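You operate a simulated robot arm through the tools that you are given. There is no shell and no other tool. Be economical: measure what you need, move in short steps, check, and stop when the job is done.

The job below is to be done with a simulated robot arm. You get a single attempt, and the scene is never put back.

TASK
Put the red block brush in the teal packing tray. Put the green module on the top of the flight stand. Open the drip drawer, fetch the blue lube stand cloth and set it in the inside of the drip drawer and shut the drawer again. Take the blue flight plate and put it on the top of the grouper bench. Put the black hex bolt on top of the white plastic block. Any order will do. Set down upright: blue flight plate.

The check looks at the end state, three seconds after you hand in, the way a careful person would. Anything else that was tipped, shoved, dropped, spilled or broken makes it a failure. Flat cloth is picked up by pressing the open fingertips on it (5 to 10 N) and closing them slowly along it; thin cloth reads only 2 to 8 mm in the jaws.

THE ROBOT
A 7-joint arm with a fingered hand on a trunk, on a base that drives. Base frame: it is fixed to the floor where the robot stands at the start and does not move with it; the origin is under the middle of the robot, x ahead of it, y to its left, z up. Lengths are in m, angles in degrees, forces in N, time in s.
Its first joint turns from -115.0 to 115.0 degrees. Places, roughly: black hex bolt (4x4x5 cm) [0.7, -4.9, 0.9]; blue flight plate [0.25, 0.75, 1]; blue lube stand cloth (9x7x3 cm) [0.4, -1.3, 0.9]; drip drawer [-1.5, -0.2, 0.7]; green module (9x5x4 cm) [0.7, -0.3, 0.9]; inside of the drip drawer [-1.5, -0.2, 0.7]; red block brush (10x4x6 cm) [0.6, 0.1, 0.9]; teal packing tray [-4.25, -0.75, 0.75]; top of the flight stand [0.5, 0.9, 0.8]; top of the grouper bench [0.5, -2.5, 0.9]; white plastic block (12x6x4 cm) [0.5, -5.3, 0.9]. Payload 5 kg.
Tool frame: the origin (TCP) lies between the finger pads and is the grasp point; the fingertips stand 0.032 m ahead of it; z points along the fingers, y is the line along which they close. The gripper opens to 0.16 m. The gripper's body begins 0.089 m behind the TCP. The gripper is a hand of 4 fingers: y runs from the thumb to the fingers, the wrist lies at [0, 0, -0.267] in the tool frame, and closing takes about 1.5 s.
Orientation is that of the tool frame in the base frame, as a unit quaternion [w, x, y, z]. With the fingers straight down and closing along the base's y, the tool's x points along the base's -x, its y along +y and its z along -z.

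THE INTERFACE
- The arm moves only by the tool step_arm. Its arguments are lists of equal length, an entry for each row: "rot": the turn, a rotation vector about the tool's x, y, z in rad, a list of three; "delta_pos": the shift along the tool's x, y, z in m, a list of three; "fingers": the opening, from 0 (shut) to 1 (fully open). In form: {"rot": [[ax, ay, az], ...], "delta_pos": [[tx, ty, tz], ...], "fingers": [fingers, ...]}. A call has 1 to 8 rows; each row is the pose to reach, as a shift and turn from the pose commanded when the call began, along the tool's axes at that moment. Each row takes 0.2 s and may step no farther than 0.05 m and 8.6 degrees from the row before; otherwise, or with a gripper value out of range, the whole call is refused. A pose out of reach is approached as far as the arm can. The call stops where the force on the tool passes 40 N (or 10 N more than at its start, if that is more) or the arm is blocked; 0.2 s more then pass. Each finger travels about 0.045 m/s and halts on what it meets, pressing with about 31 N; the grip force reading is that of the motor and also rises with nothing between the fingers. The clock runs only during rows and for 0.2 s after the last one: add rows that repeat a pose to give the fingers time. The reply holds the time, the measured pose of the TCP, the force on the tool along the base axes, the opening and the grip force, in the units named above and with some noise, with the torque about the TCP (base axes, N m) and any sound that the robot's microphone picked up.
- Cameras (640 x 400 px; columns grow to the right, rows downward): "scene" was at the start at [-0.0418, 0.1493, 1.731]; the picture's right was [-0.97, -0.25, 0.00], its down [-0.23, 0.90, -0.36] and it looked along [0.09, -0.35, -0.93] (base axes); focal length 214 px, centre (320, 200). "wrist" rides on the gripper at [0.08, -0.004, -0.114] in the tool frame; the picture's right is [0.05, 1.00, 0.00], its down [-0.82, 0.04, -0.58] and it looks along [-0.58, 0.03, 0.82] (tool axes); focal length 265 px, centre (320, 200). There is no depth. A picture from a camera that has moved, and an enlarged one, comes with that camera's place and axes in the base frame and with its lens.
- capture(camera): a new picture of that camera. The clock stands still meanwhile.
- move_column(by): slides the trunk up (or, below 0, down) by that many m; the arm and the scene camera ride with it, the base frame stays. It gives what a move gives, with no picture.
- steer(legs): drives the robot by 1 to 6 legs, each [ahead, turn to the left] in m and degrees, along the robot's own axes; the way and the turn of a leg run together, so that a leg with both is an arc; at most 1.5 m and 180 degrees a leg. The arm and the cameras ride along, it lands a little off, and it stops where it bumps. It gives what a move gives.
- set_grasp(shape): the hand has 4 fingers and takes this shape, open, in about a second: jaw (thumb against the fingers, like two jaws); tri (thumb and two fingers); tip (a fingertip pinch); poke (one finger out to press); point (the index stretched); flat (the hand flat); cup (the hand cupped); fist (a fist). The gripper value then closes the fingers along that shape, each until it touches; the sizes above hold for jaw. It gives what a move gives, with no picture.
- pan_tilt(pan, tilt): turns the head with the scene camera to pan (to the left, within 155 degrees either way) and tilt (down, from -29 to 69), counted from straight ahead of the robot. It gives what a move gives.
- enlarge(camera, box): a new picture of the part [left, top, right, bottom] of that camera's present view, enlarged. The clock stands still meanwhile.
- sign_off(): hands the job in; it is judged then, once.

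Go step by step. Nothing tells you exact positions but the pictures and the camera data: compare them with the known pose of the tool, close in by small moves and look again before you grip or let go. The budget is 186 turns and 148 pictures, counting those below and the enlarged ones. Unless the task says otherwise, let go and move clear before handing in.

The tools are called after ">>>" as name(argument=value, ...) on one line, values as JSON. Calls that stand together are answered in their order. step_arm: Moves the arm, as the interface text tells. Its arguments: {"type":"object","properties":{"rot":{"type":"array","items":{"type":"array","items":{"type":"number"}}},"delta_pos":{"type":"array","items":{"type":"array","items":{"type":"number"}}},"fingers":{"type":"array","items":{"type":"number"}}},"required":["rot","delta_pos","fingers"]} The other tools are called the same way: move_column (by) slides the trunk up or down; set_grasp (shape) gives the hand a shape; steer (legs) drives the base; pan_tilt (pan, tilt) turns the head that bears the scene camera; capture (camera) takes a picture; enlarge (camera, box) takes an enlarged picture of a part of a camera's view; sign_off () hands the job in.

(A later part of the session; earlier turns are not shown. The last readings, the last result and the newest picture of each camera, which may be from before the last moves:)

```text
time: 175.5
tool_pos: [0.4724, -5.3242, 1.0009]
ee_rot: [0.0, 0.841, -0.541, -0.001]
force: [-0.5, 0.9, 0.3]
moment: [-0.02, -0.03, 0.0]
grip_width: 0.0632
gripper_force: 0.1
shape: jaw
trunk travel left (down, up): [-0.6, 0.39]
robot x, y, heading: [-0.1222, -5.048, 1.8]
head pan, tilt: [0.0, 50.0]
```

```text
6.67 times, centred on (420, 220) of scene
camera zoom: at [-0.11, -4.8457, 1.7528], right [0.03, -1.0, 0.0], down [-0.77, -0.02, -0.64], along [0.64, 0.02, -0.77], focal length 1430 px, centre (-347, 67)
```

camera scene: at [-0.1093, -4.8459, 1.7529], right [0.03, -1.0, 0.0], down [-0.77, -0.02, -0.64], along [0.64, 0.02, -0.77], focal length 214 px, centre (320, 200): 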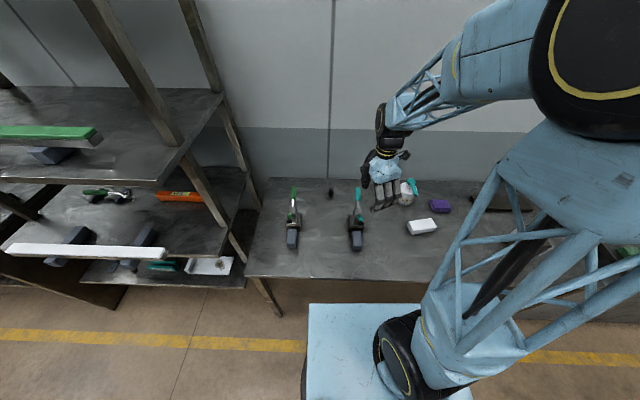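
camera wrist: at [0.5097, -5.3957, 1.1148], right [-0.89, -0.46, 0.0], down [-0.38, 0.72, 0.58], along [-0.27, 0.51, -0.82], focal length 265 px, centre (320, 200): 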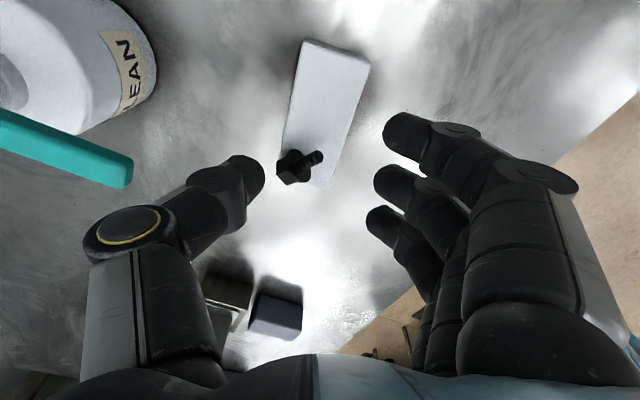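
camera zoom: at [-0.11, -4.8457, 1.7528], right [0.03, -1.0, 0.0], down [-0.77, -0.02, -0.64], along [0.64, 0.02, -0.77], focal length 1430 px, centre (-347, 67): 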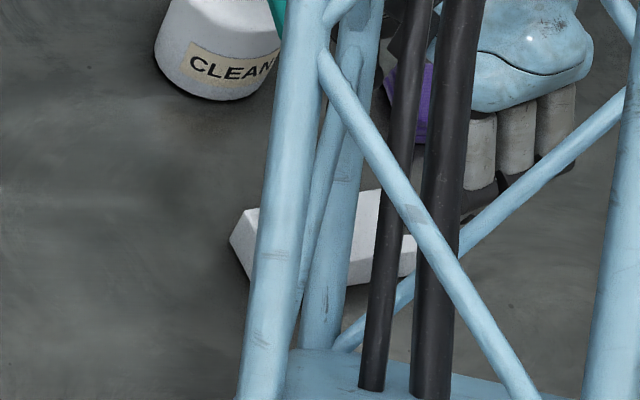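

The bolt lies wholly on the block's top, about 1 cm inside its edge. I'll raise clear and look at it from the head camera.

>>> step_arm(rot=[[0, 0, 0], [0, 0, 0], [0, 0, 0], [0, 0, 0], [0, 0, 0], [0, 0, 0], [0, 0, 0], [0, 0, 0]], delta_pos=[[0, 0, -0.05], [0, 0, -0.1], [0, 0, -0.15], [0, 0, -0.19], [-0.03, -0.025, -0.2], [-0.06, -0.05, -0.2], [-0.1, -0.07, -0.2], [-0.14, -0.09, -0.2]], fingers=[0.4, 0.4, 0.4, 0.4, 0.4, 0.4, 0.4, 0.4])

>>> step_arm(rot=[[0, 0, 0], [0, 0, 0], [0, 0, 0], [0, 0, 0], [0, 0, 0], [0, 0, 0], [0, 0, 0]], delta_pos=[[-0.04, 0.0, 0], [-0.08, 0.01, 0], [-0.12, 0.02, 0], [-0.16, 0.04, 0], [-0.2, 0.06, 0], [-0.24, 0.08, 0], [-0.28, 0.1, 0]], fingers=[0.4, 0.4, 0.4, 0.4, 0.4, 0.4, 0.4])

>>> enlarge(camera="scene", box=[380, 190, 460, 250])

```text
time: 177.3
tool_pos: [0.4955, -5.1587, 1.2019]
ee_rot: [0.0, 0.841, -0.542, 0.0]
force: [0.3, -0.5, 0.2]
moment: [0.01, 0.0, 0.02]
grip_width: 0.0635
gripper_force: 0.0
shape: jaw
trunk travel left (down, up): [-0.6, 0.39]
robot x, y, heading: [-0.1223, -5.0506, 2.0]
head pan, tilt: [0.0, 50.0]
```

```text
time: 178.9
tool_pos: [0.289, -4.9467, 1.2017]
ee_rot: [0.0, 0.841, -0.541, 0.001]
force: [-0.1, 0.1, -0.3]
moment: [0.0, -0.02, 0.0]
grip_width: 0.0636
gripper_force: 0.1
shape: jaw
trunk travel left (down, up): [-0.6, 0.39]
robot x, y, heading: [-0.1224, -5.0487, 1.6]
head pan, tilt: [0.0, 50.0]
```

```text
6.67 times, centred on (420, 220) of scene
camera zoom: at [-0.1106, -4.8443, 1.7528], right [0.03, -1.0, 0.0], down [-0.76, -0.03, -0.64], along [0.64, 0.02, -0.77], focal length 1430 px, centre (-347, 67)
```

zoom: 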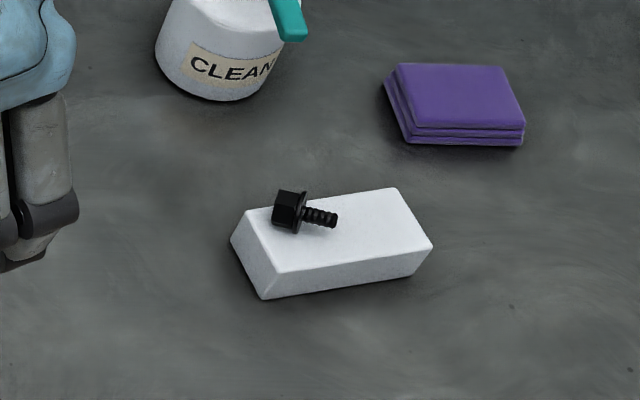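

The bolt rests stably on the block. Next I drive back up the aisle to the drip drawer to open it.

>>> steer(legs=[[-0.4, 0], [0, 88.3]])

```text
time: 185.4
tool_pos: [-0.6161, -4.6486, 1.2018]
ee_rot: [-0.001, 0.98, 0.2, -0.001]
force: [0.1, 0.5, -0.9]
moment: [0.0, -0.02, -0.02]
grip_width: 0.0636
gripper_force: 0.0
shape: jaw
trunk travel left (down, up): [-0.6, 0.39]
robot x, y, heading: [-0.5281, -5.0634, 90.2]
head pan, tilt: [0.0, 50.0]
```

>>> steer(legs=[[1.5, 0], [1.5, 0], [1.5, 0]])

>>> pan_tilt(pan=70, tilt=35)

>>> capture(camera="scene")

```text
time: 207.1
tool_pos: [-0.6397, -0.1003, 1.2018]
ee_rot: [-0.001, 0.979, 0.204, -0.001]
force: [0.6, 1.2, -0.5]
moment: [0.0, -0.05, -0.02]
grip_width: 0.0637
gripper_force: 0.1
shape: jaw
trunk travel left (down, up): [-0.6, 0.39]
robot x, y, heading: [-0.5408, -0.5132, 91.1]
head pan, tilt: [0.0, 50.0]
```

```text
time: 208.5
tool_pos: [-0.6393, -0.1018, 1.2015]
ee_rot: [-0.001, 0.979, 0.204, -0.001]
force: [-0.5, 0.1, 0.3]
moment: [-0.02, 0.0, 0.01]
grip_width: 0.0635
gripper_force: 0.1
shape: jaw
trunk travel left (down, up): [-0.6, 0.39]
robot x, y, heading: [-0.543, -0.5157, 90.9]
head pan, tilt: [70.0, 35.0]
```

```text
57 pictures are left
camera scene: at [-0.8249, -0.5499, 1.7746], right [0.33, 0.94, 0.0], down [0.54, -0.19, -0.82], along [-0.77, 0.27, -0.57], focal length 214 px, centre (320, 200)
```

scene: 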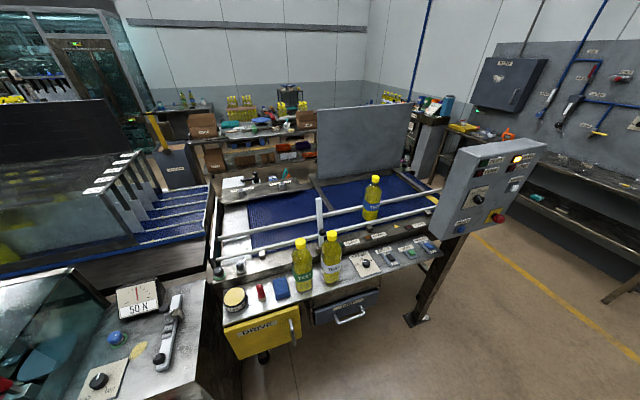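

The DRIP drawer is the gray one under the line with a bow handle, near (-1.3, -0.23, 0.7). I'll turn to face it and enlarge.

>>> steer(legs=[[0.28, 0], [0, 89], [0.0, 0]])

>>> pan_tilt(pan=0, tilt=45)

>>> capture(camera="scene")

```text
time: 214.7
tool_pos: [-0.9647, -0.3197, 1.2027]
ee_rot: [0.0, 0.556, 0.831, -0.001]
force: [0.1, 0.7, 0.3]
moment: [-0.03, -0.01, -0.03]
grip_width: 0.0634
gripper_force: 0.1
shape: jaw
trunk travel left (down, up): [-0.6, 0.39]
robot x, y, heading: [-0.5459, -0.2303, 179.6]
head pan, tilt: [70.0, 35.0]
```

```text
time: 216.2
tool_pos: [-0.9647, -0.3187, 1.2019]
ee_rot: [0.0, 0.556, 0.831, -0.002]
force: [-0.1, 0.7, 0.1]
moment: [-0.02, 0.02, 0.0]
grip_width: 0.0634
gripper_force: 0.1
shape: jaw
trunk travel left (down, up): [-0.6, 0.39]
robot x, y, heading: [-0.5416, -0.2325, 179.6]
head pan, tilt: [0.0, 45.0]
```

```text
56 pictures are left
camera scene: at [-0.5662, -0.4346, 1.7598], right [0.01, 1.0, 0.0], down [0.71, 0.0, -0.71], along [-0.71, 0.0, -0.71], focal length 214 px, centre (320, 200)
```

scene: 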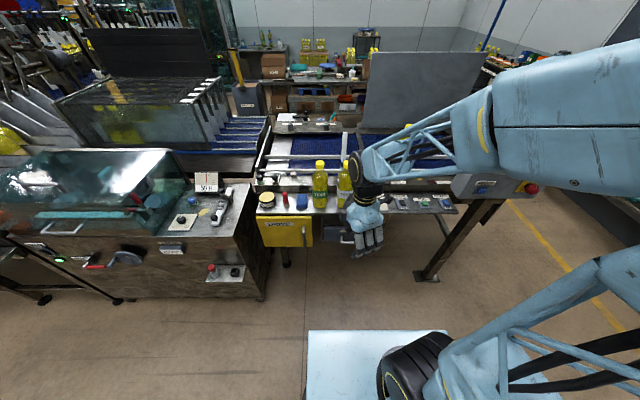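

The hand hides the drawer. I'll back off a little for room and turn the hand to point horizontally at the drawer with the fingers below and the thumb above.

>>> steer(legs=[[-0.12, 0]])

>>> step_arm(rot=[[0, 0, 0.13], [0, 0, 0.26], [0, 0, 0.39]], delta_pos=[[0, 0, 0], [0, -0.02, 0.0], [0, -0.05, 0.0]], fingers=[0.5, 0.5, 0.5])

>>> step_arm(rot=[[0.143, 0, 0], [0.286, 0, 0], [0.429, 0, 0], [0.572, 0, 0], [0.715, 0, 0], [0.858, 0, 0], [1.0, 0, 0], [1.143, 0, 0]], delta_pos=[[0, -0.025, 0], [0, -0.05, 0.01], [0, -0.075, 0.02], [0, -0.1, 0.03], [0, -0.125, 0.04], [0, -0.15, 0.05], [0, -0.175, 0.06], [0, -0.2, 0.07]], fingers=[0.5, 0.5, 0.5, 0.5, 0.5, 0.5, 0.5, 0.5])

>>> step_arm(rot=[[0.143, 0, 0], [0.286, 0, 0], [0.428, 0, 0]], delta_pos=[[0, 0, 0], [0, 0, 0], [0, 0, 0]], fingers=[0.5, 0.5, 0.5])

>>> capture(camera="scene")

```text
time: 217.4
tool_pos: [-0.8431, -0.3189, 1.2031]
ee_rot: [0.001, 0.558, 0.83, -0.001]
force: [0.0, -0.4, 0.7]
moment: [0.0, 0.05, -0.01]
grip_width: 0.0633
gripper_force: 0.1
shape: jaw
trunk travel left (down, up): [-0.6, 0.39]
robot x, y, heading: [-0.4247, -0.2305, 179.7]
head pan, tilt: [0.0, 45.0]
```

```text
time: 218.4
tool_pos: [-0.7701, -0.5384, 1.2673]
ee_rot: [0.007, 0.479, 0.874, -0.082]
force: [0.5, 1.2, 0.2]
moment: [-0.02, -0.02, 0.01]
grip_width: 0.0794
gripper_force: 0.0
shape: jaw
out of reach, approached as far as the arm can: row 1, 2
trunk travel left (down, up): [-0.6, 0.39]
robot x, y, heading: [-0.4256, -0.2335, 179.6]
head pan, tilt: [0.0, 45.0]
stopped in row 3: the arm was blocked; the commanded pose is now the measured one
```

```text
time: 220.2
tool_pos: [-0.9431, -0.6561, 1.2241]
ee_rot: [-0.256, 0.407, 0.69, -0.541]
force: [-1.4, -0.1, -0.8]
moment: [0.0, 0.0, 0.0]
grip_width: 0.0796
gripper_force: 0.1
shape: jaw
trunk travel left (down, up): [-0.6, 0.39]
robot x, y, heading: [-0.4249, -0.2308, 179.5]
head pan, tilt: [0.0, 45.0]
```

```text
time: 221.0
tool_pos: [-0.9409, -0.6563, 1.2268]
ee_rot: [0.336, -0.343, -0.559, 0.676]
force: [1.0, -0.2, 0.3]
moment: [0.03, -0.02, 0.01]
grip_width: 0.0797
gripper_force: 0.0
shape: jaw
trunk travel left (down, up): [-0.6, 0.39]
robot x, y, heading: [-0.428, -0.2341, 179.5]
head pan, tilt: [0.0, 45.0]
```

```text
55 pictures are left
camera scene: at [-0.4457, -0.4359, 1.7598], right [0.01, 1.0, 0.0], down [0.71, 0.0, -0.71], along [-0.71, 0.01, -0.71], focal length 214 px, centre (320, 200)
```

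scene: 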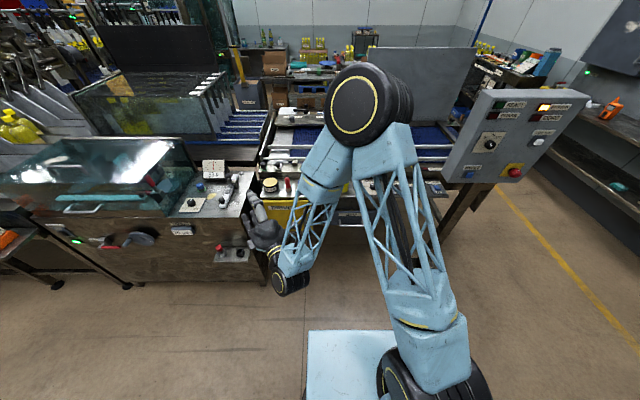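

The arm found an elbow-out solution, but the hand is now horizontal with the fingers below. I'll swing it round to point straight at the drawer.

>>> step_arm(rot=[[0, 0.07, 0], [0, 0.14, 0], [0, 0.21, 0], [0, 0.28, 0], [0, 0.35, 0], [0, 0.42, 0], [0, 0.49, 0], [0, 0.56, 0]], delta_pos=[[0.0466, 0.0067, -0.0092], [0.0932, 0.0134, -0.0184], [0.14, 0.02, -0.0276], [0.186, 0.0268, -0.0368], [0.233, 0.0335, -0.046], [0.28, 0.04, -0.055], [0.326, 0.047, -0.064], [0.373, 0.0536, -0.0736]], fingers=[0.5, 0.5, 0.5, 0.5, 0.5, 0.5, 0.5, 0.5])

>>> capture(camera="wrist")

>>> capture(camera="scene")

```text
time: 222.8
tool_pos: [-1.0823, -0.3121, 1.1355]
ee_rot: [0.478, -0.516, -0.445, 0.555]
force: [0.6, 0.3, -0.2]
moment: [0.0, -0.01, 0.0]
grip_width: 0.0799
gripper_force: 0.0
shape: jaw
out of reach, approached as far as the arm can: row 1, 2, 3, 4, 5, 6, 7
trunk travel left (down, up): [-0.6, 0.39]
robot x, y, heading: [-0.4262, -0.234, 179.7]
head pan, tilt: [0.0, 45.0]
```

```text
54 pictures are left
camera wrist: at [-0.9701, -0.2322, 1.1184], right [-0.07, -0.1, -0.99], down [0.58, -0.81, 0.04], along [-0.81, -0.57, 0.11], focal length 265 px, centre (320, 200)
```

wrist: 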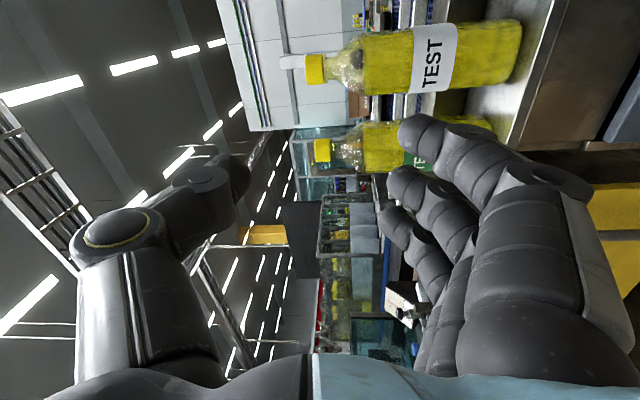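

```text
53 pictures are left
camera scene: at [-0.4452, -0.4338, 1.7601], right [0.01, 1.0, 0.0], down [0.71, -0.01, -0.71], along [-0.71, 0.01, -0.71], focal length 214 px, centre (320, 200)
```

scene: 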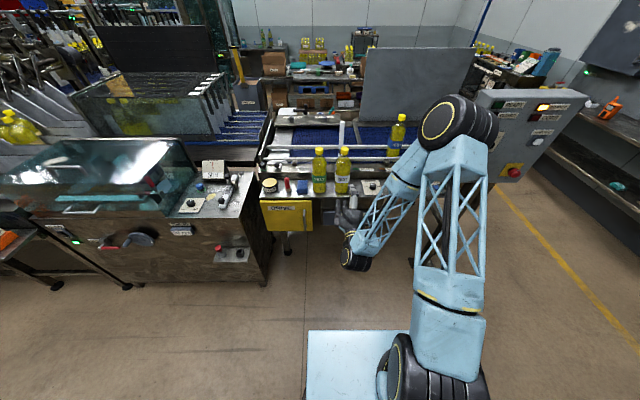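

The hand points straight at the drawer line. From two views the handle is at about (-1.28, -0.24, 0.714), so I'll lower the trunk by 0.42 m and look with the wrist camera.

>>> move_column(by=-0.42)

>>> capture(camera="wrist")

```text
refused: -0.42 is not a number from -0.4 to 0.4
```

```text
52 pictures are left
camera wrist: at [-0.9701, -0.2322, 1.1184], right [-0.07, -0.1, -0.99], down [0.58, -0.81, 0.04], along [-0.81, -0.57, 0.11], focal length 265 px, centre (320, 200)
```

wrist: 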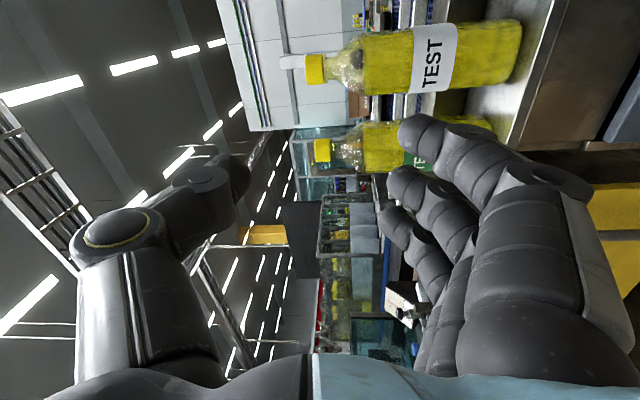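

>>> move_column(by=-0.4)

>>> capture(camera="wrist")

```text
time: 226.6
tool_pos: [-1.0816, -0.313, 0.7332]
ee_rot: [0.478, -0.516, -0.444, 0.555]
force: [-0.3, 0.2, 0.3]
moment: [0.01, 0.02, 0.01]
grip_width: 0.0795
gripper_force: 0.0
shape: jaw
trunk travel left (down, up): [-0.2, 0.79]
robot x, y, heading: [-0.4231, -0.2334, 179.6]
head pan, tilt: [0.0, 45.0]
```

```text
51 pictures are left
camera wrist: at [-0.9699, -0.2336, 0.7186], right [-0.07, -0.1, -0.99], down [0.58, -0.81, 0.04], along [-0.81, -0.58, 0.11], focal length 265 px, centre (320, 200)
```

wrist: 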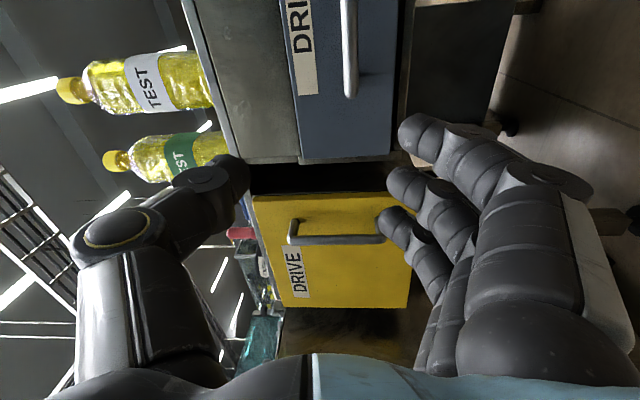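

The DRIP handle is a horizontal bar at z 0.713, centred about y -0.24. I'll line up in front of it.

>>> step_arm(rot=[[0, 0, -0.05], [0, 0, -0.1], [0, 0, -0.15]], delta_pos=[[0.026, 0.006, 0.036], [0.051, 0.012, 0.072], [0.076, 0.017, 0.108]], fingers=[0.55, 0.55, 0.55])

>>> capture(camera="wrist")

```text
time: 227.4
tool_pos: [-1.1936, -0.2416, 0.7137]
ee_rot: [0.518, -0.48, -0.483, 0.517]
force: [-0.2, -0.3, -0.1]
moment: [0.04, 0.0, -0.01]
grip_width: 0.0874
gripper_force: 0.1
shape: jaw
trunk travel left (down, up): [-0.2, 0.79]
robot x, y, heading: [-0.4219, -0.231, 179.9]
head pan, tilt: [0.0, 45.0]
```

```text
50 pictures are left
camera wrist: at [-1.0795, -0.1602, 0.7113], right [-0.07, 0.05, -1.0], down [0.57, -0.81, -0.09], along [-0.82, -0.58, 0.03], focal length 265 px, centre (320, 200)
```

wrist: 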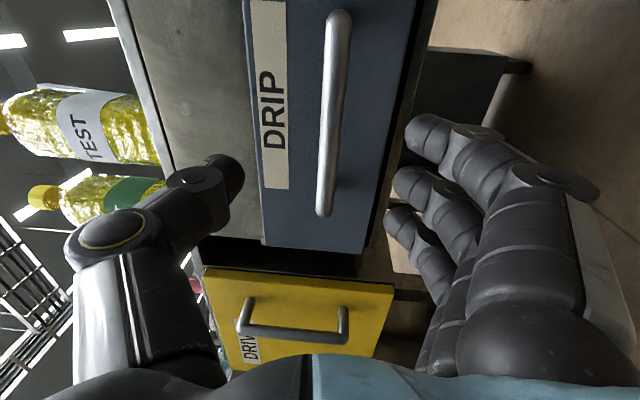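

Perfectly lined up: bar centre (-1.28, -0.24, 0.714). I'll advance 7 cm and close on it.

>>> step_arm(rot=[[0, 0, 0], [0, 0, 0], [0, 0, 0], [0, 0, 0], [0, 0, 0], [0, 0, 0], [0, 0, 0], [0, 0, 0]], delta_pos=[[0, 0.002, 0.03], [0, 0.004, 0.055], [0, 0.005, 0.072], [0, 0.005, 0.072], [0, 0.005, 0.072], [0, 0.005, 0.072], [0, 0.005, 0.072], [0, 0.005, 0.072]], fingers=[0.55, 0.55, 0.55, 0.4, 0.2, 0, 0, 0])

>>> capture(camera="wrist")

```text
time: 229.2
tool_pos: [-1.2657, -0.2395, 0.7135]
ee_rot: [0.519, -0.481, -0.482, 0.517]
force: [-0.9, 0.4, -2.8]
moment: [0.03, 0.02, -0.02]
grip_width: 0.0
gripper_force: 0.0
shape: jaw
trunk travel left (down, up): [-0.2, 0.79]
robot x, y, heading: [-0.4251, -0.2319, 179.8]
head pan, tilt: [0.0, 45.0]
```

```text
49 pictures are left
camera wrist: at [-1.1518, -0.1597, 0.7104], right [-0.07, 0.05, -1.0], down [0.57, -0.81, -0.08], along [-0.82, -0.58, 0.03], focal length 265 px, centre (320, 200)
```

wrist: 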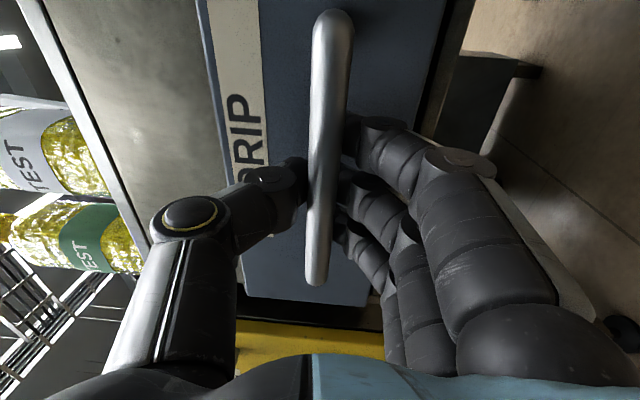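

The fingers are hooked round the bar. I'll pull the drawer open by reversing 0.2 m.

>>> step_arm(rot=[[0, 0, 0], [0, 0, 0]], delta_pos=[[0, 0, -0.01], [0, 0, -0.02]], fingers=[0, 0])

>>> steer(legs=[[-0.2, 0]])

>>> capture(camera="scene")

```text
time: 229.8
tool_pos: [-1.2449, -0.2411, 0.7119]
ee_rot: [0.518, -0.481, -0.481, 0.518]
force: [-1.5, 1.2, 2.9]
moment: [0.02, -0.01, 0.01]
grip_width: 0.0
gripper_force: 31.5
shape: jaw
trunk travel left (down, up): [-0.2, 0.79]
robot x, y, heading: [-0.4263, -0.231, 179.6]
head pan, tilt: [0.0, 45.0]
```

```text
time: 231.4
tool_pos: [-1.0446, -0.2456, 0.7114]
ee_rot: [0.517, -0.479, -0.484, 0.519]
force: [-1.0, 9.8, 4.2]
moment: [-0.06, -0.07, -0.02]
grip_width: 0.0001
gripper_force: 31.7
shape: jaw
trunk travel left (down, up): [-0.2, 0.79]
robot x, y, heading: [-0.2256, -0.2311, 179.8]
head pan, tilt: [0.0, 45.0]
```

```text
48 pictures are left
camera scene: at [-0.2441, -0.4357, 1.3599], right [0.0, 1.0, 0.0], down [0.71, 0.0, -0.71], along [-0.71, 0.0, -0.71], focal length 214 px, centre (320, 200)
```

scene: 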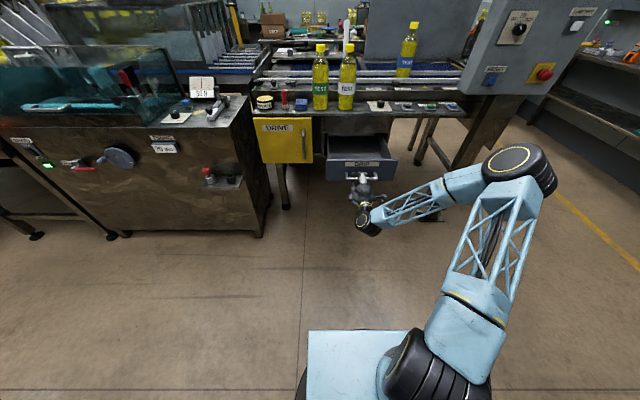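

The drawer is open about 20 cm. I'll pull 4 cm more, let go, and draw the hand back.

>>> steer(legs=[[-0.04, 0]])

>>> step_arm(rot=[[0, 0, 0], [0, 0, 0], [0, 0, 0], [0, 0, 0], [0, 0, 0], [0, 0, 0], [0, 0, 0]], delta_pos=[[0, 0, 0.005], [0, 0, 0.005], [0, 0, 0.005], [0, 0, 0.005], [0, 0, -0.03], [0, 0, -0.07], [0, 0, -0.11]], fingers=[0.2, 0.4, 0.55, 0.6, 0.6, 0.6, 0.6])

>>> enlarge(camera="scene", box=[280, 110, 420, 230])

```text
time: 232.3
tool_pos: [-1.0058, -0.2447, 0.7119]
ee_rot: [0.518, -0.48, -0.483, 0.518]
force: [-1.3, 4.3, 4.7]
moment: [0.02, -0.05, -0.04]
grip_width: 0.0
gripper_force: 30.4
shape: jaw
trunk travel left (down, up): [-0.2, 0.79]
robot x, y, heading: [-0.1841, -0.2317, 179.8]
head pan, tilt: [0.0, 45.0]
```

```text
time: 233.9
tool_pos: [-0.8973, -0.2458, 0.7024]
ee_rot: [0.518, -0.48, -0.483, 0.518]
force: [-0.6, -0.8, 0.4]
moment: [0.02, 0.01, -0.01]
grip_width: 0.0954
gripper_force: 0.0
shape: jaw
trunk travel left (down, up): [-0.2, 0.79]
robot x, y, heading: [-0.1874, -0.2337, 179.8]
head pan, tilt: [0.0, 45.0]
```

```text
3.33 times, centred on (350, 170) of scene
camera zoom: at [-0.2049, -0.4367, 1.3599], right [0.0, 1.0, 0.0], down [0.71, 0.0, -0.71], along [-0.71, 0.0, -0.71], focal length 715 px, centre (220, 300)
```

zoom: 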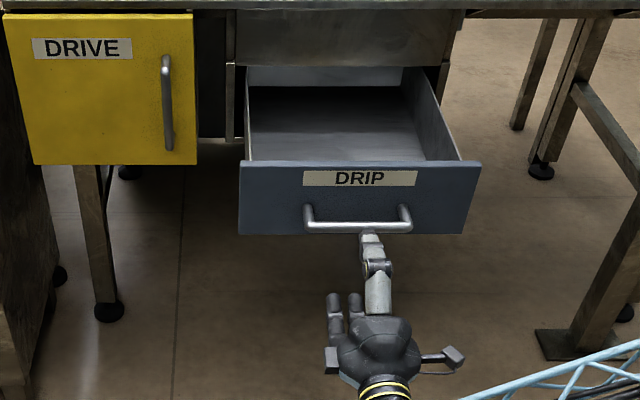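

The drawer is wide open, with its floor around (-1.17, -0.235). Now I'll raise the trunk, turn the hand down, and drive to the lube stand for the cloth.

>>> move_column(by=0.4)

>>> step_arm(rot=[[-0.143, 0, 0], [-0.286, 0, 0], [-0.429, 0, 0], [-0.572, 0, 0], [-0.715, 0, 0], [-0.858, 0, 0], [-1.0, 0, 0], [-1.143, 0, 0]], delta_pos=[[0, -0.012, 0], [0, -0.025, 0], [0, -0.037, 0], [0, -0.05, 0], [0, -0.062, 0], [0, -0.075, 0], [0, -0.087, 0], [0, -0.1, 0]], fingers=[0.6, 0.6, 0.6, 0.6, 0.6, 0.6, 0.6, 0.6])

>>> step_arm(rot=[[-0.143, 0, 0], [-0.286, 0, 0], [-0.43, 0, 0]], delta_pos=[[0, 0, 0], [0, 0, 0], [0, 0, 0]], fingers=[0.6, 0.6, 0.6])

>>> steer(legs=[[0, 90], [1.1, 0], [0, 90]])

>>> pan_tilt(pan=0, tilt=50)

>>> capture(camera="scene")

```text
time: 237.7
tool_pos: [-0.8951, -0.2445, 1.1036]
ee_rot: [0.517, -0.481, -0.483, 0.518]
force: [0.8, 0.0, -0.1]
moment: [0.01, -0.01, -0.02]
grip_width: 0.0955
gripper_force: 0.0
shape: jaw
trunk travel left (down, up): [-0.6, 0.39]
robot x, y, heading: [-0.1862, -0.2337, 179.7]
head pan, tilt: [0.0, 45.0]
```

```text
time: 239.5
tool_pos: [-0.8885, -0.2436, 1.2031]
ee_rot: [-0.177, 0.683, 0.687, -0.175]
force: [-0.3, 0.6, 0.0]
moment: [-0.02, 0.02, 0.02]
grip_width: 0.0956
gripper_force: 0.1
shape: jaw
trunk travel left (down, up): [-0.6, 0.39]
robot x, y, heading: [-0.187, -0.2311, 179.8]
head pan, tilt: [0.0, 45.0]
```

```text
time: 240.3
tool_pos: [-0.8892, -0.2437, 1.2019]
ee_rot: [-0.025, 0.705, 0.709, -0.023]
force: [-0.5, -1.1, 0.4]
moment: [0.01, 0.0, -0.01]
grip_width: 0.096
gripper_force: 0.1
shape: jaw
trunk travel left (down, up): [-0.6, 0.39]
robot x, y, heading: [-0.1859, -0.2305, 179.9]
head pan, tilt: [0.0, 45.0]
```

```text
time: 253.9
tool_pos: [0.5037, -1.3159, 1.2029]
ee_rot: [0.024, -0.702, 0.712, -0.026]
force: [-0.3, 0.0, 0.1]
moment: [0.0, 0.0, -0.02]
grip_width: 0.0957
gripper_force: 0.0
shape: jaw
trunk travel left (down, up): [-0.6, 0.39]
robot x, y, heading: [-0.1969, -1.317, -1.3]
head pan, tilt: [0.0, 45.0]
```

```text
time: 254.5
tool_pos: [0.5052, -1.3167, 1.2023]
ee_rot: [0.024, -0.701, 0.712, -0.025]
force: [0.8, 0.9, -0.1]
moment: [0.01, 0.05, 0.01]
grip_width: 0.0958
gripper_force: 0.0
shape: jaw
trunk travel left (down, up): [-0.6, 0.39]
robot x, y, heading: [-0.1929, -1.3156, -1.2]
head pan, tilt: [0.0, 50.0]
```

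```text
46 pictures are left
camera scene: at [-0.1715, -1.1121, 1.753], right [-0.02, -1.0, 0.0], down [-0.77, 0.02, -0.64], along [0.64, -0.01, -0.77], focal length 214 px, centre (320, 200)
```

scene: 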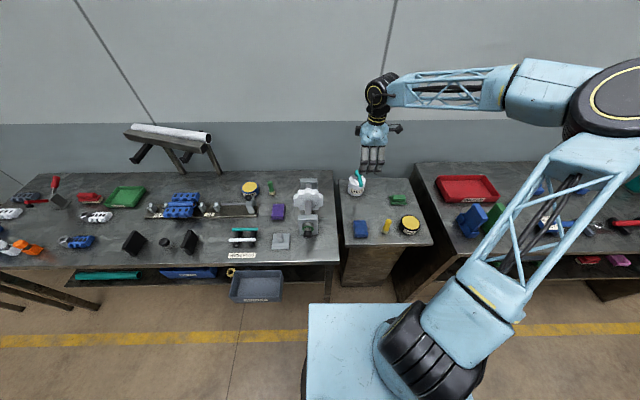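

The blue cloth is at about (0.37, -1.31) on the lube stand. I'll enlarge for its orientation and neighbours.

>>> enlarge(camera="scene", box=[335, 180, 435, 250])

```text
5.71 times, centred on (385, 215) of scene
camera zoom: at [-0.1715, -1.1121, 1.753], right [-0.02, -1.0, 0.0], down [-0.77, 0.02, -0.64], along [0.64, -0.01, -0.77], focal length 1226 px, centre (-51, 114)
```

zoom: 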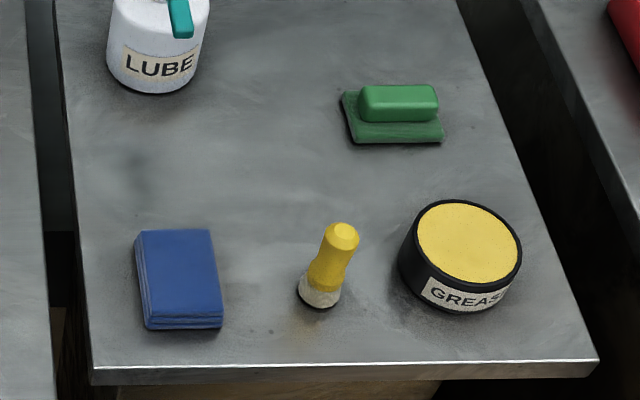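

The folded stack is about 7 cm along y and 9 cm along x, centred at (0.376, -1.311). I'll straighten the hand over it and turn it to close along y.

>>> step_arm(rot=[[-0.035, 0, 0], [-0.069, 0, 0], [-0.069, 0, 0]], delta_pos=[[-0.002, 0.043, 0], [-0.004, 0.086, 0], [-0.006, 0.129, 0]], fingers=[0.65, 0.65, 0.65])

>>> step_arm(rot=[[0, 0, -0.148], [0, 0, -0.296], [0, 0, -0.444], [0, 0, -0.592], [0, 0, -0.74], [0, 0, -0.888], [0, 0, -1.036], [0, 0, -1.184]], delta_pos=[[0, 0, 0], [0, 0, 0], [0, 0, 0], [0, 0, 0], [0, 0, 0.02], [0, 0, 0.04], [0, 0, 0.06], [0, 0, 0.08]], fingers=[0.65, 0.65, 0.65, 0.65, 0.65, 0.65, 0.65, 0.65])

>>> step_arm(rot=[[0, 0, -0.13], [0, 0, -0.26], [0, 0, -0.39], [0, 0, -0.39]], delta_pos=[[0, 0, 0.03], [0, 0, 0.06], [0, 0, 0.09], [0, 0, 0.12]], fingers=[0.65, 0.65, 0.65, 0.65])

>>> capture(camera="wrist")

```text
time: 255.3
tool_pos: [0.3764, -1.3092, 1.1945]
ee_rot: [0.0, -0.702, 0.712, -0.001]
force: [-0.3, -0.4, -0.6]
moment: [-0.02, 0.0, 0.04]
grip_width: 0.1038
gripper_force: 0.0
shape: jaw
trunk travel left (down, up): [-0.6, 0.39]
robot x, y, heading: [-0.1992, -1.3132, -1.0]
head pan, tilt: [0.0, 50.0]
```

```text
time: 257.1
tool_pos: [0.3754, -1.3097, 1.1147]
ee_rot: [0.0, 0.98, -0.198, 0.0]
force: [-0.4, -0.6, -0.3]
moment: [0.02, -0.02, 0.02]
grip_width: 0.1038
gripper_force: 0.0
shape: jaw
trunk travel left (down, up): [-0.6, 0.39]
robot x, y, heading: [-0.202, -1.3147, -0.9]
head pan, tilt: [0.0, 50.0]
```

```text
time: 258.1
tool_pos: [0.3738, -1.3098, 0.9936]
ee_rot: [0.001, 1.0, -0.005, 0.001]
force: [-0.6, 0.1, 0.2]
moment: [0.01, 0.01, 0.01]
grip_width: 0.1037
gripper_force: 0.0
shape: jaw
trunk travel left (down, up): [-0.6, 0.39]
robot x, y, heading: [-0.1949, -1.3184, -1.0]
head pan, tilt: [0.0, 50.0]
```

```text
44 pictures are left
camera wrist: at [0.4539, -1.3061, 1.1082], right [0.04, -1.0, 0.0], down [-0.82, -0.03, 0.58], along [-0.58, -0.03, -0.82], focal length 265 px, centre (320, 200)
```

wrist: 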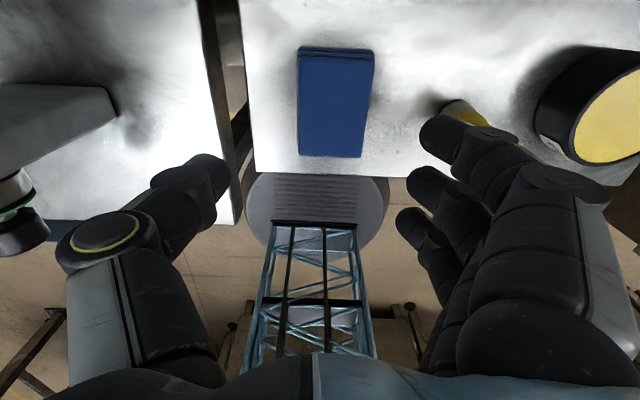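

The cloth is centred at about (0.385, -1.325) with its top near 0.875. I'm descending around it, clear of the yellow brush.

>>> step_arm(rot=[[0, 0, 0], [0, 0, 0], [0, 0, 0]], delta_pos=[[0.011, 0.015, 0.04], [0.011, 0.015, 0.08], [0.011, 0.015, 0.1]], fingers=[0.65, 0.65, 0.65])

>>> step_arm(rot=[[0, 0, 0], [0, 0, 0], [0, 0, 0], [0, 0, 0]], delta_pos=[[0, 0, 0.004], [0, 0, 0.008], [0, 0, 0.012], [0, 0, 0.016]], fingers=[0.65, 0.65, 0.65, 0.65])

>>> capture(camera="wrist")

```text
time: 258.9
tool_pos: [0.3859, -1.3273, 0.8934]
ee_rot: [0.001, 1.0, -0.005, 0.001]
force: [0.0, 0.2, 0.0]
moment: [-0.02, -0.04, 0.0]
grip_width: 0.1034
gripper_force: 0.1
shape: jaw
trunk travel left (down, up): [-0.6, 0.39]
robot x, y, heading: [-0.1948, -1.3132, -1.4]
head pan, tilt: [0.0, 50.0]
```

```text
time: 260.0
tool_pos: [0.388, -1.325, 0.8828]
ee_rot: [0.002, 1.0, -0.005, 0.004]
force: [-4.0, 1.3, 27.3]
moment: [-1.57, 0.42, -0.31]
grip_width: 0.1036
gripper_force: 0.0
shape: jaw
trunk travel left (down, up): [-0.6, 0.39]
robot x, y, heading: [-0.1989, -1.3161, -1.4]
head pan, tilt: [0.0, 50.0]
stopped in row 4: the force on the tool passed its limit at 44 N (the readings are from after the stop); the commanded pose is now the measured one
```

```text
43 pictures are left
camera wrist: at [0.4666, -1.3216, 0.9971], right [0.04, -1.0, 0.0], down [-0.82, -0.03, 0.57], along [-0.57, -0.03, -0.82], focal length 265 px, centre (320, 200)
```

wrist: 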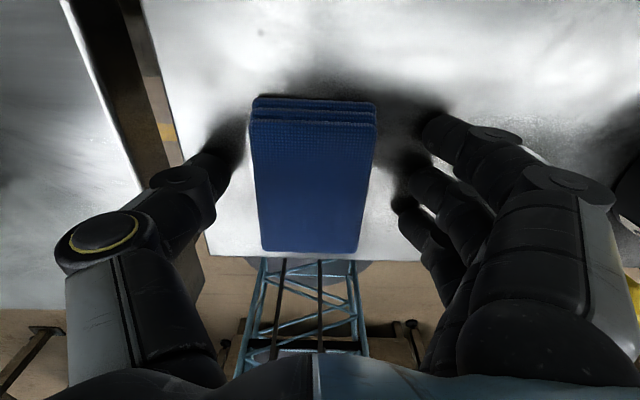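

The fingertips touch the stand on both sides of the cloth. I'll back off 4 mm and close slowly.

>>> step_arm(rot=[[0, 0, 0], [0, 0, 0], [0, 0, 0], [0, 0, 0], [0, 0, 0], [0, 0, 0], [0, 0, 0], [0, 0, 0]], delta_pos=[[0, 0, -0.004], [0, 0, -0.004], [0, 0, -0.004], [0, 0, -0.004], [0, 0, -0.004], [0, 0, -0.004], [0, 0, -0.004], [0, 0, -0.004]], fingers=[0.6, 0.5, 0.42, 0.35, 0.28, 0.2, 0.1, 0])

>>> capture(camera="wrist")

```text
time: 261.8
tool_pos: [0.3876, -1.3256, 0.8825]
ee_rot: [0.002, 1.0, -0.005, 0.001]
force: [0.8, 0.3, 0.0]
moment: [0.01, -0.02, 0.01]
grip_width: 0.059
gripper_force: 30.7
shape: jaw
trunk travel left (down, up): [-0.6, 0.39]
robot x, y, heading: [-0.1941, -1.3145, -1.2]
head pan, tilt: [0.0, 50.0]
```

```text
42 pictures are left
camera wrist: at [0.4669, -1.3223, 0.9987], right [0.04, -1.0, 0.0], down [-0.82, -0.03, 0.57], along [-0.57, -0.03, -0.82], focal length 265 px, centre (320, 200)
```

wrist: 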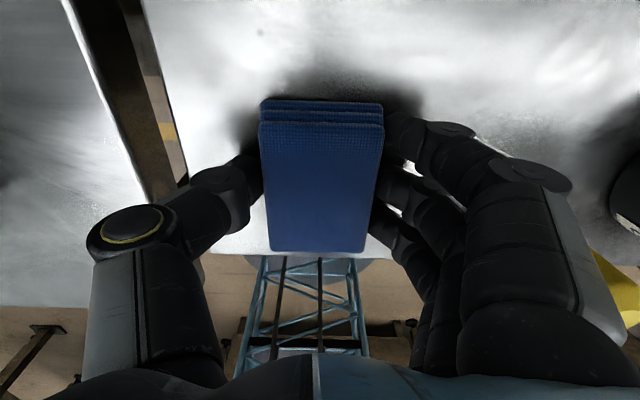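

The cloth is gripped firmly. I'll lift it and drive back to the open drawer.

>>> step_arm(rot=[[0, 0, 0], [0, 0, 0], [0, 0, 0], [0, 0, 0], [0, 0, 0], [0, 0, 0]], delta_pos=[[0, 0, -0.03], [0, 0, -0.07], [0, 0, -0.115], [0, 0, -0.16], [0, 0, -0.205], [0, 0, -0.25]], fingers=[0, 0, 0, 0, 0, 0])

>>> steer(legs=[[-0.05, 0], [0, 91.2], [1.08, 0], [0, 90], [0.12, 0]])

>>> capture(camera="scene")

```text
time: 263.2
tool_pos: [0.3868, -1.3249, 1.1342]
ee_rot: [0.001, 1.0, -0.005, 0.002]
force: [-0.6, -1.0, -0.2]
moment: [0.0, 0.0, 0.01]
grip_width: 0.0588
gripper_force: 30.7
shape: jaw
trunk travel left (down, up): [-0.6, 0.39]
robot x, y, heading: [-0.1955, -1.3093, -1.2]
head pan, tilt: [0.0, 50.0]
```

```text
time: 278.1
tool_pos: [-0.9517, -0.2318, 1.1338]
ee_rot: [-0.002, 0.0, 1.0, 0.002]
force: [-0.4, 0.5, 0.7]
moment: [0.0, -0.04, -0.03]
grip_width: 0.0585
gripper_force: 30.7
shape: jaw
trunk travel left (down, up): [-0.6, 0.39]
robot x, y, heading: [-0.365, -0.2378, 179.2]
head pan, tilt: [0.0, 50.0]
```

```text
41 pictures are left
camera scene: at [-0.3828, -0.4388, 1.7529], right [0.01, 1.0, 0.0], down [0.77, -0.01, -0.64], along [-0.64, 0.01, -0.77], focal length 214 px, centre (320, 200)
```

scene: 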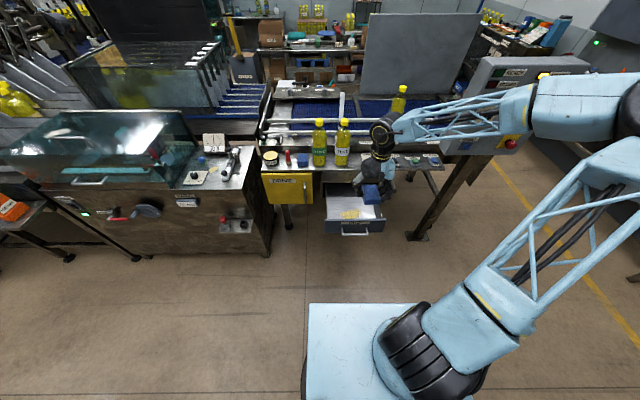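

The hand is in front of the open drawer. I'll move over its floor and lower the trunk.

>>> step_arm(rot=[[0, 0, 0], [0, 0, 0], [0, 0, 0], [0, 0, 0], [0, 0, 0]], delta_pos=[[0.045, 0, 0], [0.09, 0, 0], [0.135, 0, 0], [0.18, 0, 0], [0.2, 0, 0]], fingers=[0, 0, 0, 0, 0])

>>> move_column(by=-0.26)

>>> capture(camera="wrist")

>>> enlarge(camera="scene", box=[280, 110, 420, 230])

```text
time: 279.3
tool_pos: [-1.152, -0.2281, 1.1349]
ee_rot: [-0.002, 0.0, 1.0, 0.002]
force: [-0.4, 0.3, -1.0]
moment: [0.02, -0.01, 0.04]
grip_width: 0.0588
gripper_force: 31.1
shape: jaw
trunk travel left (down, up): [-0.6, 0.39]
robot x, y, heading: [-0.3665, -0.2348, 179.4]
head pan, tilt: [0.0, 50.0]
```

```text
time: 282.0
tool_pos: [-1.1516, -0.2274, 0.8744]
ee_rot: [-0.001, 0.0, 1.0, 0.002]
force: [-0.1, 0.6, -0.2]
moment: [0.01, -0.01, 0.02]
grip_width: 0.0588
gripper_force: 31.2
shape: jaw
trunk travel left (down, up): [-0.34, 0.65]
robot x, y, heading: [-0.3663, -0.2372, 179.5]
head pan, tilt: [0.0, 50.0]
```

```text
40 pictures are left
camera wrist: at [-1.2315, -0.2327, 0.9886], right [-0.05, 1.0, 0.0], down [0.82, 0.04, 0.57], along [0.57, 0.03, -0.82], focal length 265 px, centre (320, 200)
```

wrist: 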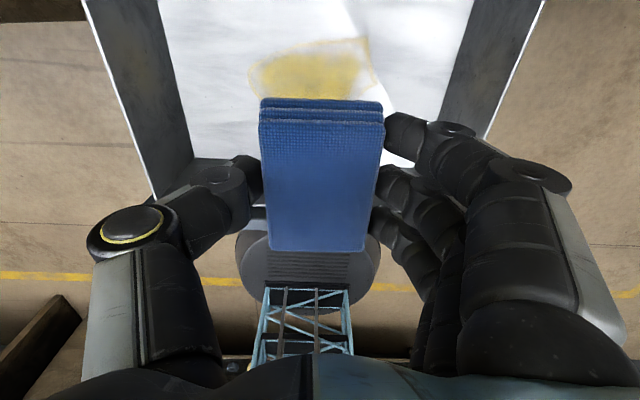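

```text
3.33 times, centred on (350, 170) of scene
camera zoom: at [-0.3816, -0.4389, 1.493], right [0.01, 1.0, 0.0], down [0.77, -0.01, -0.64], along [-0.64, 0.01, -0.77], focal length 715 px, centre (220, 300)
```

zoom: 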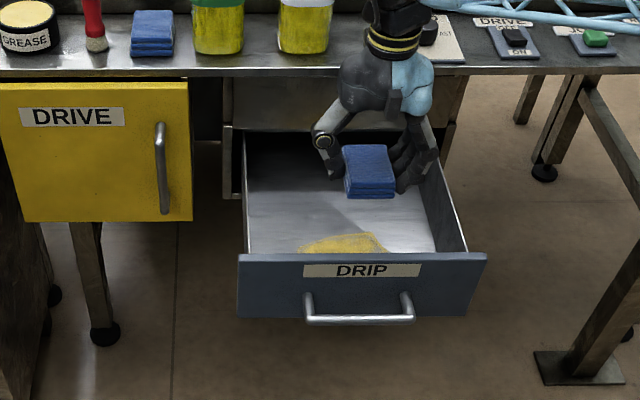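

It's clear over the drawer floor. I'm lowering further with the trunk, then by feel with the arm.

>>> move_column(by=-0.12)

>>> step_arm(rot=[[0, 0, 0], [0, 0, 0], [0, 0, 0], [0, 0, 0], [0, 0, 0], [0, 0, 0], [0, 0, 0], [0, 0, 0]], delta_pos=[[0, 0, 0.008], [0, 0, 0.016], [0, 0, 0.024], [0, 0, 0.032], [0, 0, 0.04], [0, 0, 0.048], [0, 0, 0.056], [0, 0, 0.064]], fingers=[0, 0, 0, 0, 0, 0, 0, 0])

```text
time: 283.5
tool_pos: [-1.1511, -0.2289, 0.7539]
ee_rot: [-0.002, 0.0, 1.0, 0.001]
force: [0.4, -0.4, -0.2]
moment: [-0.01, -0.04, -0.02]
grip_width: 0.0589
gripper_force: 31.0
shape: jaw
trunk travel left (down, up): [-0.22, 0.77]
robot x, y, heading: [-0.3684, -0.2346, 179.5]
head pan, tilt: [0.0, 50.0]
```

```text
time: 285.1
tool_pos: [-1.1524, -0.2272, 0.7043]
ee_rot: [-0.005, 0.002, 1.0, 0.002]
force: [0.9, 0.9, 8.4]
moment: [0.32, -0.26, -0.01]
grip_width: 0.0596
gripper_force: 31.4
shape: jaw
trunk travel left (down, up): [-0.22, 0.77]
robot x, y, heading: [-0.3668, -0.2372, 179.4]
head pan, tilt: [0.0, 50.0]
stopped in row 7: the force on the tool passed its limit at 53 N (the readings are from after the stop); the commanded pose is now the measured one
```

The cloth touches the drawer floor at a TCP height of 0.704. I'll open the fingers and look.

>>> step_arm(rot=[[0, 0, 0], [0, 0, 0], [0, 0, 0], [0, 0, 0], [0, 0, 0], [0, 0, 0]], delta_pos=[[0, 0, -0.002], [0, 0, -0.002], [0, 0, -0.002], [0, 0, -0.002], [0, 0, -0.03], [0, 0, -0.07]], fingers=[0.45, 0.5, 0.6, 0.65, 0.65, 0.65])

>>> move_column(by=0.3)

>>> capture(camera="wrist")

```text
time: 286.5
tool_pos: [-1.151, -0.2276, 0.7744]
ee_rot: [-0.005, 0.001, 1.0, 0.002]
force: [0.4, -0.3, -1.2]
moment: [0.01, -0.01, 0.01]
grip_width: 0.1034
gripper_force: 0.1
shape: jaw
trunk travel left (down, up): [-0.22, 0.77]
robot x, y, heading: [-0.3687, -0.2346, 179.2]
head pan, tilt: [0.0, 50.0]
```

```text
time: 289.5
tool_pos: [-1.1512, -0.2272, 1.0731]
ee_rot: [-0.005, 0.001, 1.0, 0.001]
force: [-0.6, -0.5, 1.2]
moment: [0.01, -0.02, 0.0]
grip_width: 0.1032
gripper_force: 0.1
shape: jaw
trunk travel left (down, up): [-0.52, 0.47]
robot x, y, heading: [-0.367, -0.2355, 179.3]
head pan, tilt: [0.0, 50.0]
```

```text
38 pictures are left
camera wrist: at [-1.2305, -0.2326, 1.1895], right [-0.05, 1.0, 0.0], down [0.82, 0.04, 0.57], along [0.57, 0.03, -0.82], focal length 265 px, centre (320, 200)
```

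wrist: 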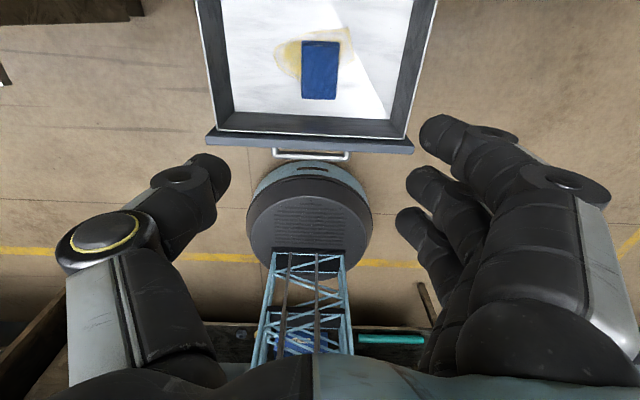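

The cloth lies in the drawer. I'll back off, point the closed hand horizontally at the handle, and push the drawer shut by driving forward.

>>> steer(legs=[[-0.24, 0]])

>>> step_arm(rot=[[0, 0.143, 0], [0, 0.286, 0], [0, 0.429, 0], [0, 0.572, 0], [0, 0.715, 0], [0, 0.858, 0], [0, 1.0, 0], [0, 1.143, 0]], delta_pos=[[0, 0, 0], [0, 0, 0], [0, 0, 0], [0, 0, 0], [0, 0, 0], [0, 0, 0], [0, 0, 0], [0, 0, 0]], fingers=[0.5, 0.4, 0.3, 0.2, 0.1, 0, 0, 0])

>>> step_arm(rot=[[0, 0.143, 0], [0, 0.286, 0], [0, 0.428, 0]], delta_pos=[[0, 0, 0], [0, 0, 0], [0, 0, 0]], fingers=[0, 0, 0])

>>> move_column(by=-0.355)

>>> capture(camera="wrist")

```text
time: 291.3
tool_pos: [-0.9045, -0.23, 1.0738]
ee_rot: [-0.006, 0.003, 1.0, 0.001]
force: [-0.7, -0.1, -0.5]
moment: [-0.01, 0.02, 0.03]
grip_width: 0.1035
gripper_force: 0.1
shape: jaw
trunk travel left (down, up): [-0.52, 0.47]
robot x, y, heading: [-0.1213, -0.2375, 179.2]
head pan, tilt: [0.0, 50.0]
```

```text
time: 293.1
tool_pos: [-0.905, -0.2284, 1.0727]
ee_rot: [-0.546, 0.002, 0.838, 0.002]
force: [-0.7, -0.2, 0.9]
moment: [0.0, -0.03, -0.02]
grip_width: 0.0
gripper_force: 30.7
shape: jaw
trunk travel left (down, up): [-0.52, 0.47]
robot x, y, heading: [-0.1225, -0.2416, 179.0]
head pan, tilt: [0.0, 50.0]
```

```text
time: 293.9
tool_pos: [-0.905, -0.2293, 1.0744]
ee_rot: [0.712, 0.0, -0.702, -0.002]
force: [0.5, 0.8, 0.3]
moment: [-0.01, 0.0, 0.0]
grip_width: 0.0
gripper_force: 30.9
shape: jaw
trunk travel left (down, up): [-0.52, 0.47]
robot x, y, heading: [-0.1169, -0.2404, 179.3]
head pan, tilt: [0.0, 50.0]
```

```text
time: 297.3
tool_pos: [-0.9044, -0.229, 0.7199]
ee_rot: [0.711, -0.001, -0.703, -0.003]
force: [0.3, 1.4, -0.4]
moment: [-0.03, -0.03, -0.01]
grip_width: 0.0001
gripper_force: 31.3
shape: jaw
trunk travel left (down, up): [-0.165, 0.825]
robot x, y, heading: [-0.1214, -0.2399, 179.1]
head pan, tilt: [0.0, 50.0]
```

```text
37 pictures are left
camera wrist: at [-0.7909, -0.2343, 0.7991], right [0.01, 1.0, 0.05], down [0.57, 0.04, -0.82], along [-0.82, 0.04, -0.57], focal length 265 px, centre (320, 200)
```

wrist: 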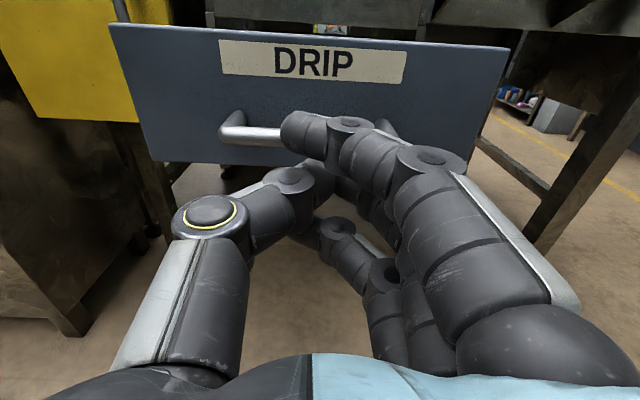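

The hand is level with the handle. I'm driving forward to push the drawer most of the way in.

>>> steer(legs=[[0.3, 0.9]])

>>> capture(camera="wrist")

```text
time: 299.4
tool_pos: [-1.2062, -0.2368, 0.7185]
ee_rot: [0.711, 0.005, -0.703, 0.003]
force: [0.8, -0.2, 0.2]
moment: [-0.02, -0.03, 0.02]
grip_width: 0.0
gripper_force: 31.0
shape: jaw
trunk travel left (down, up): [-0.165, 0.825]
robot x, y, heading: [-0.4192, -0.2382, 180.0]
head pan, tilt: [0.0, 50.0]
```

```text
36 pictures are left
camera wrist: at [-1.0914, -0.241, 0.7991], right [-0.01, 1.0, 0.05], down [0.57, 0.05, -0.82], along [-0.82, 0.02, -0.57], focal length 265 px, centre (320, 200)
```

wrist: 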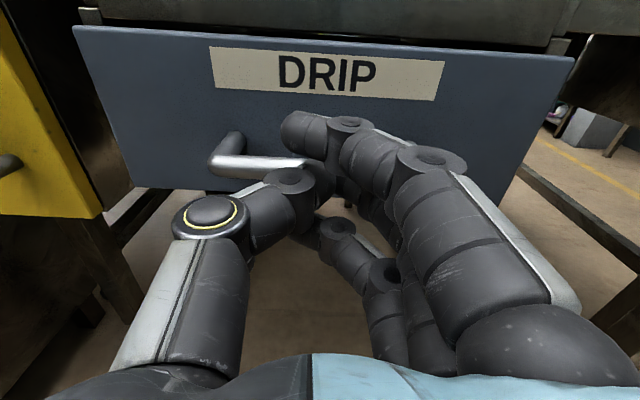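

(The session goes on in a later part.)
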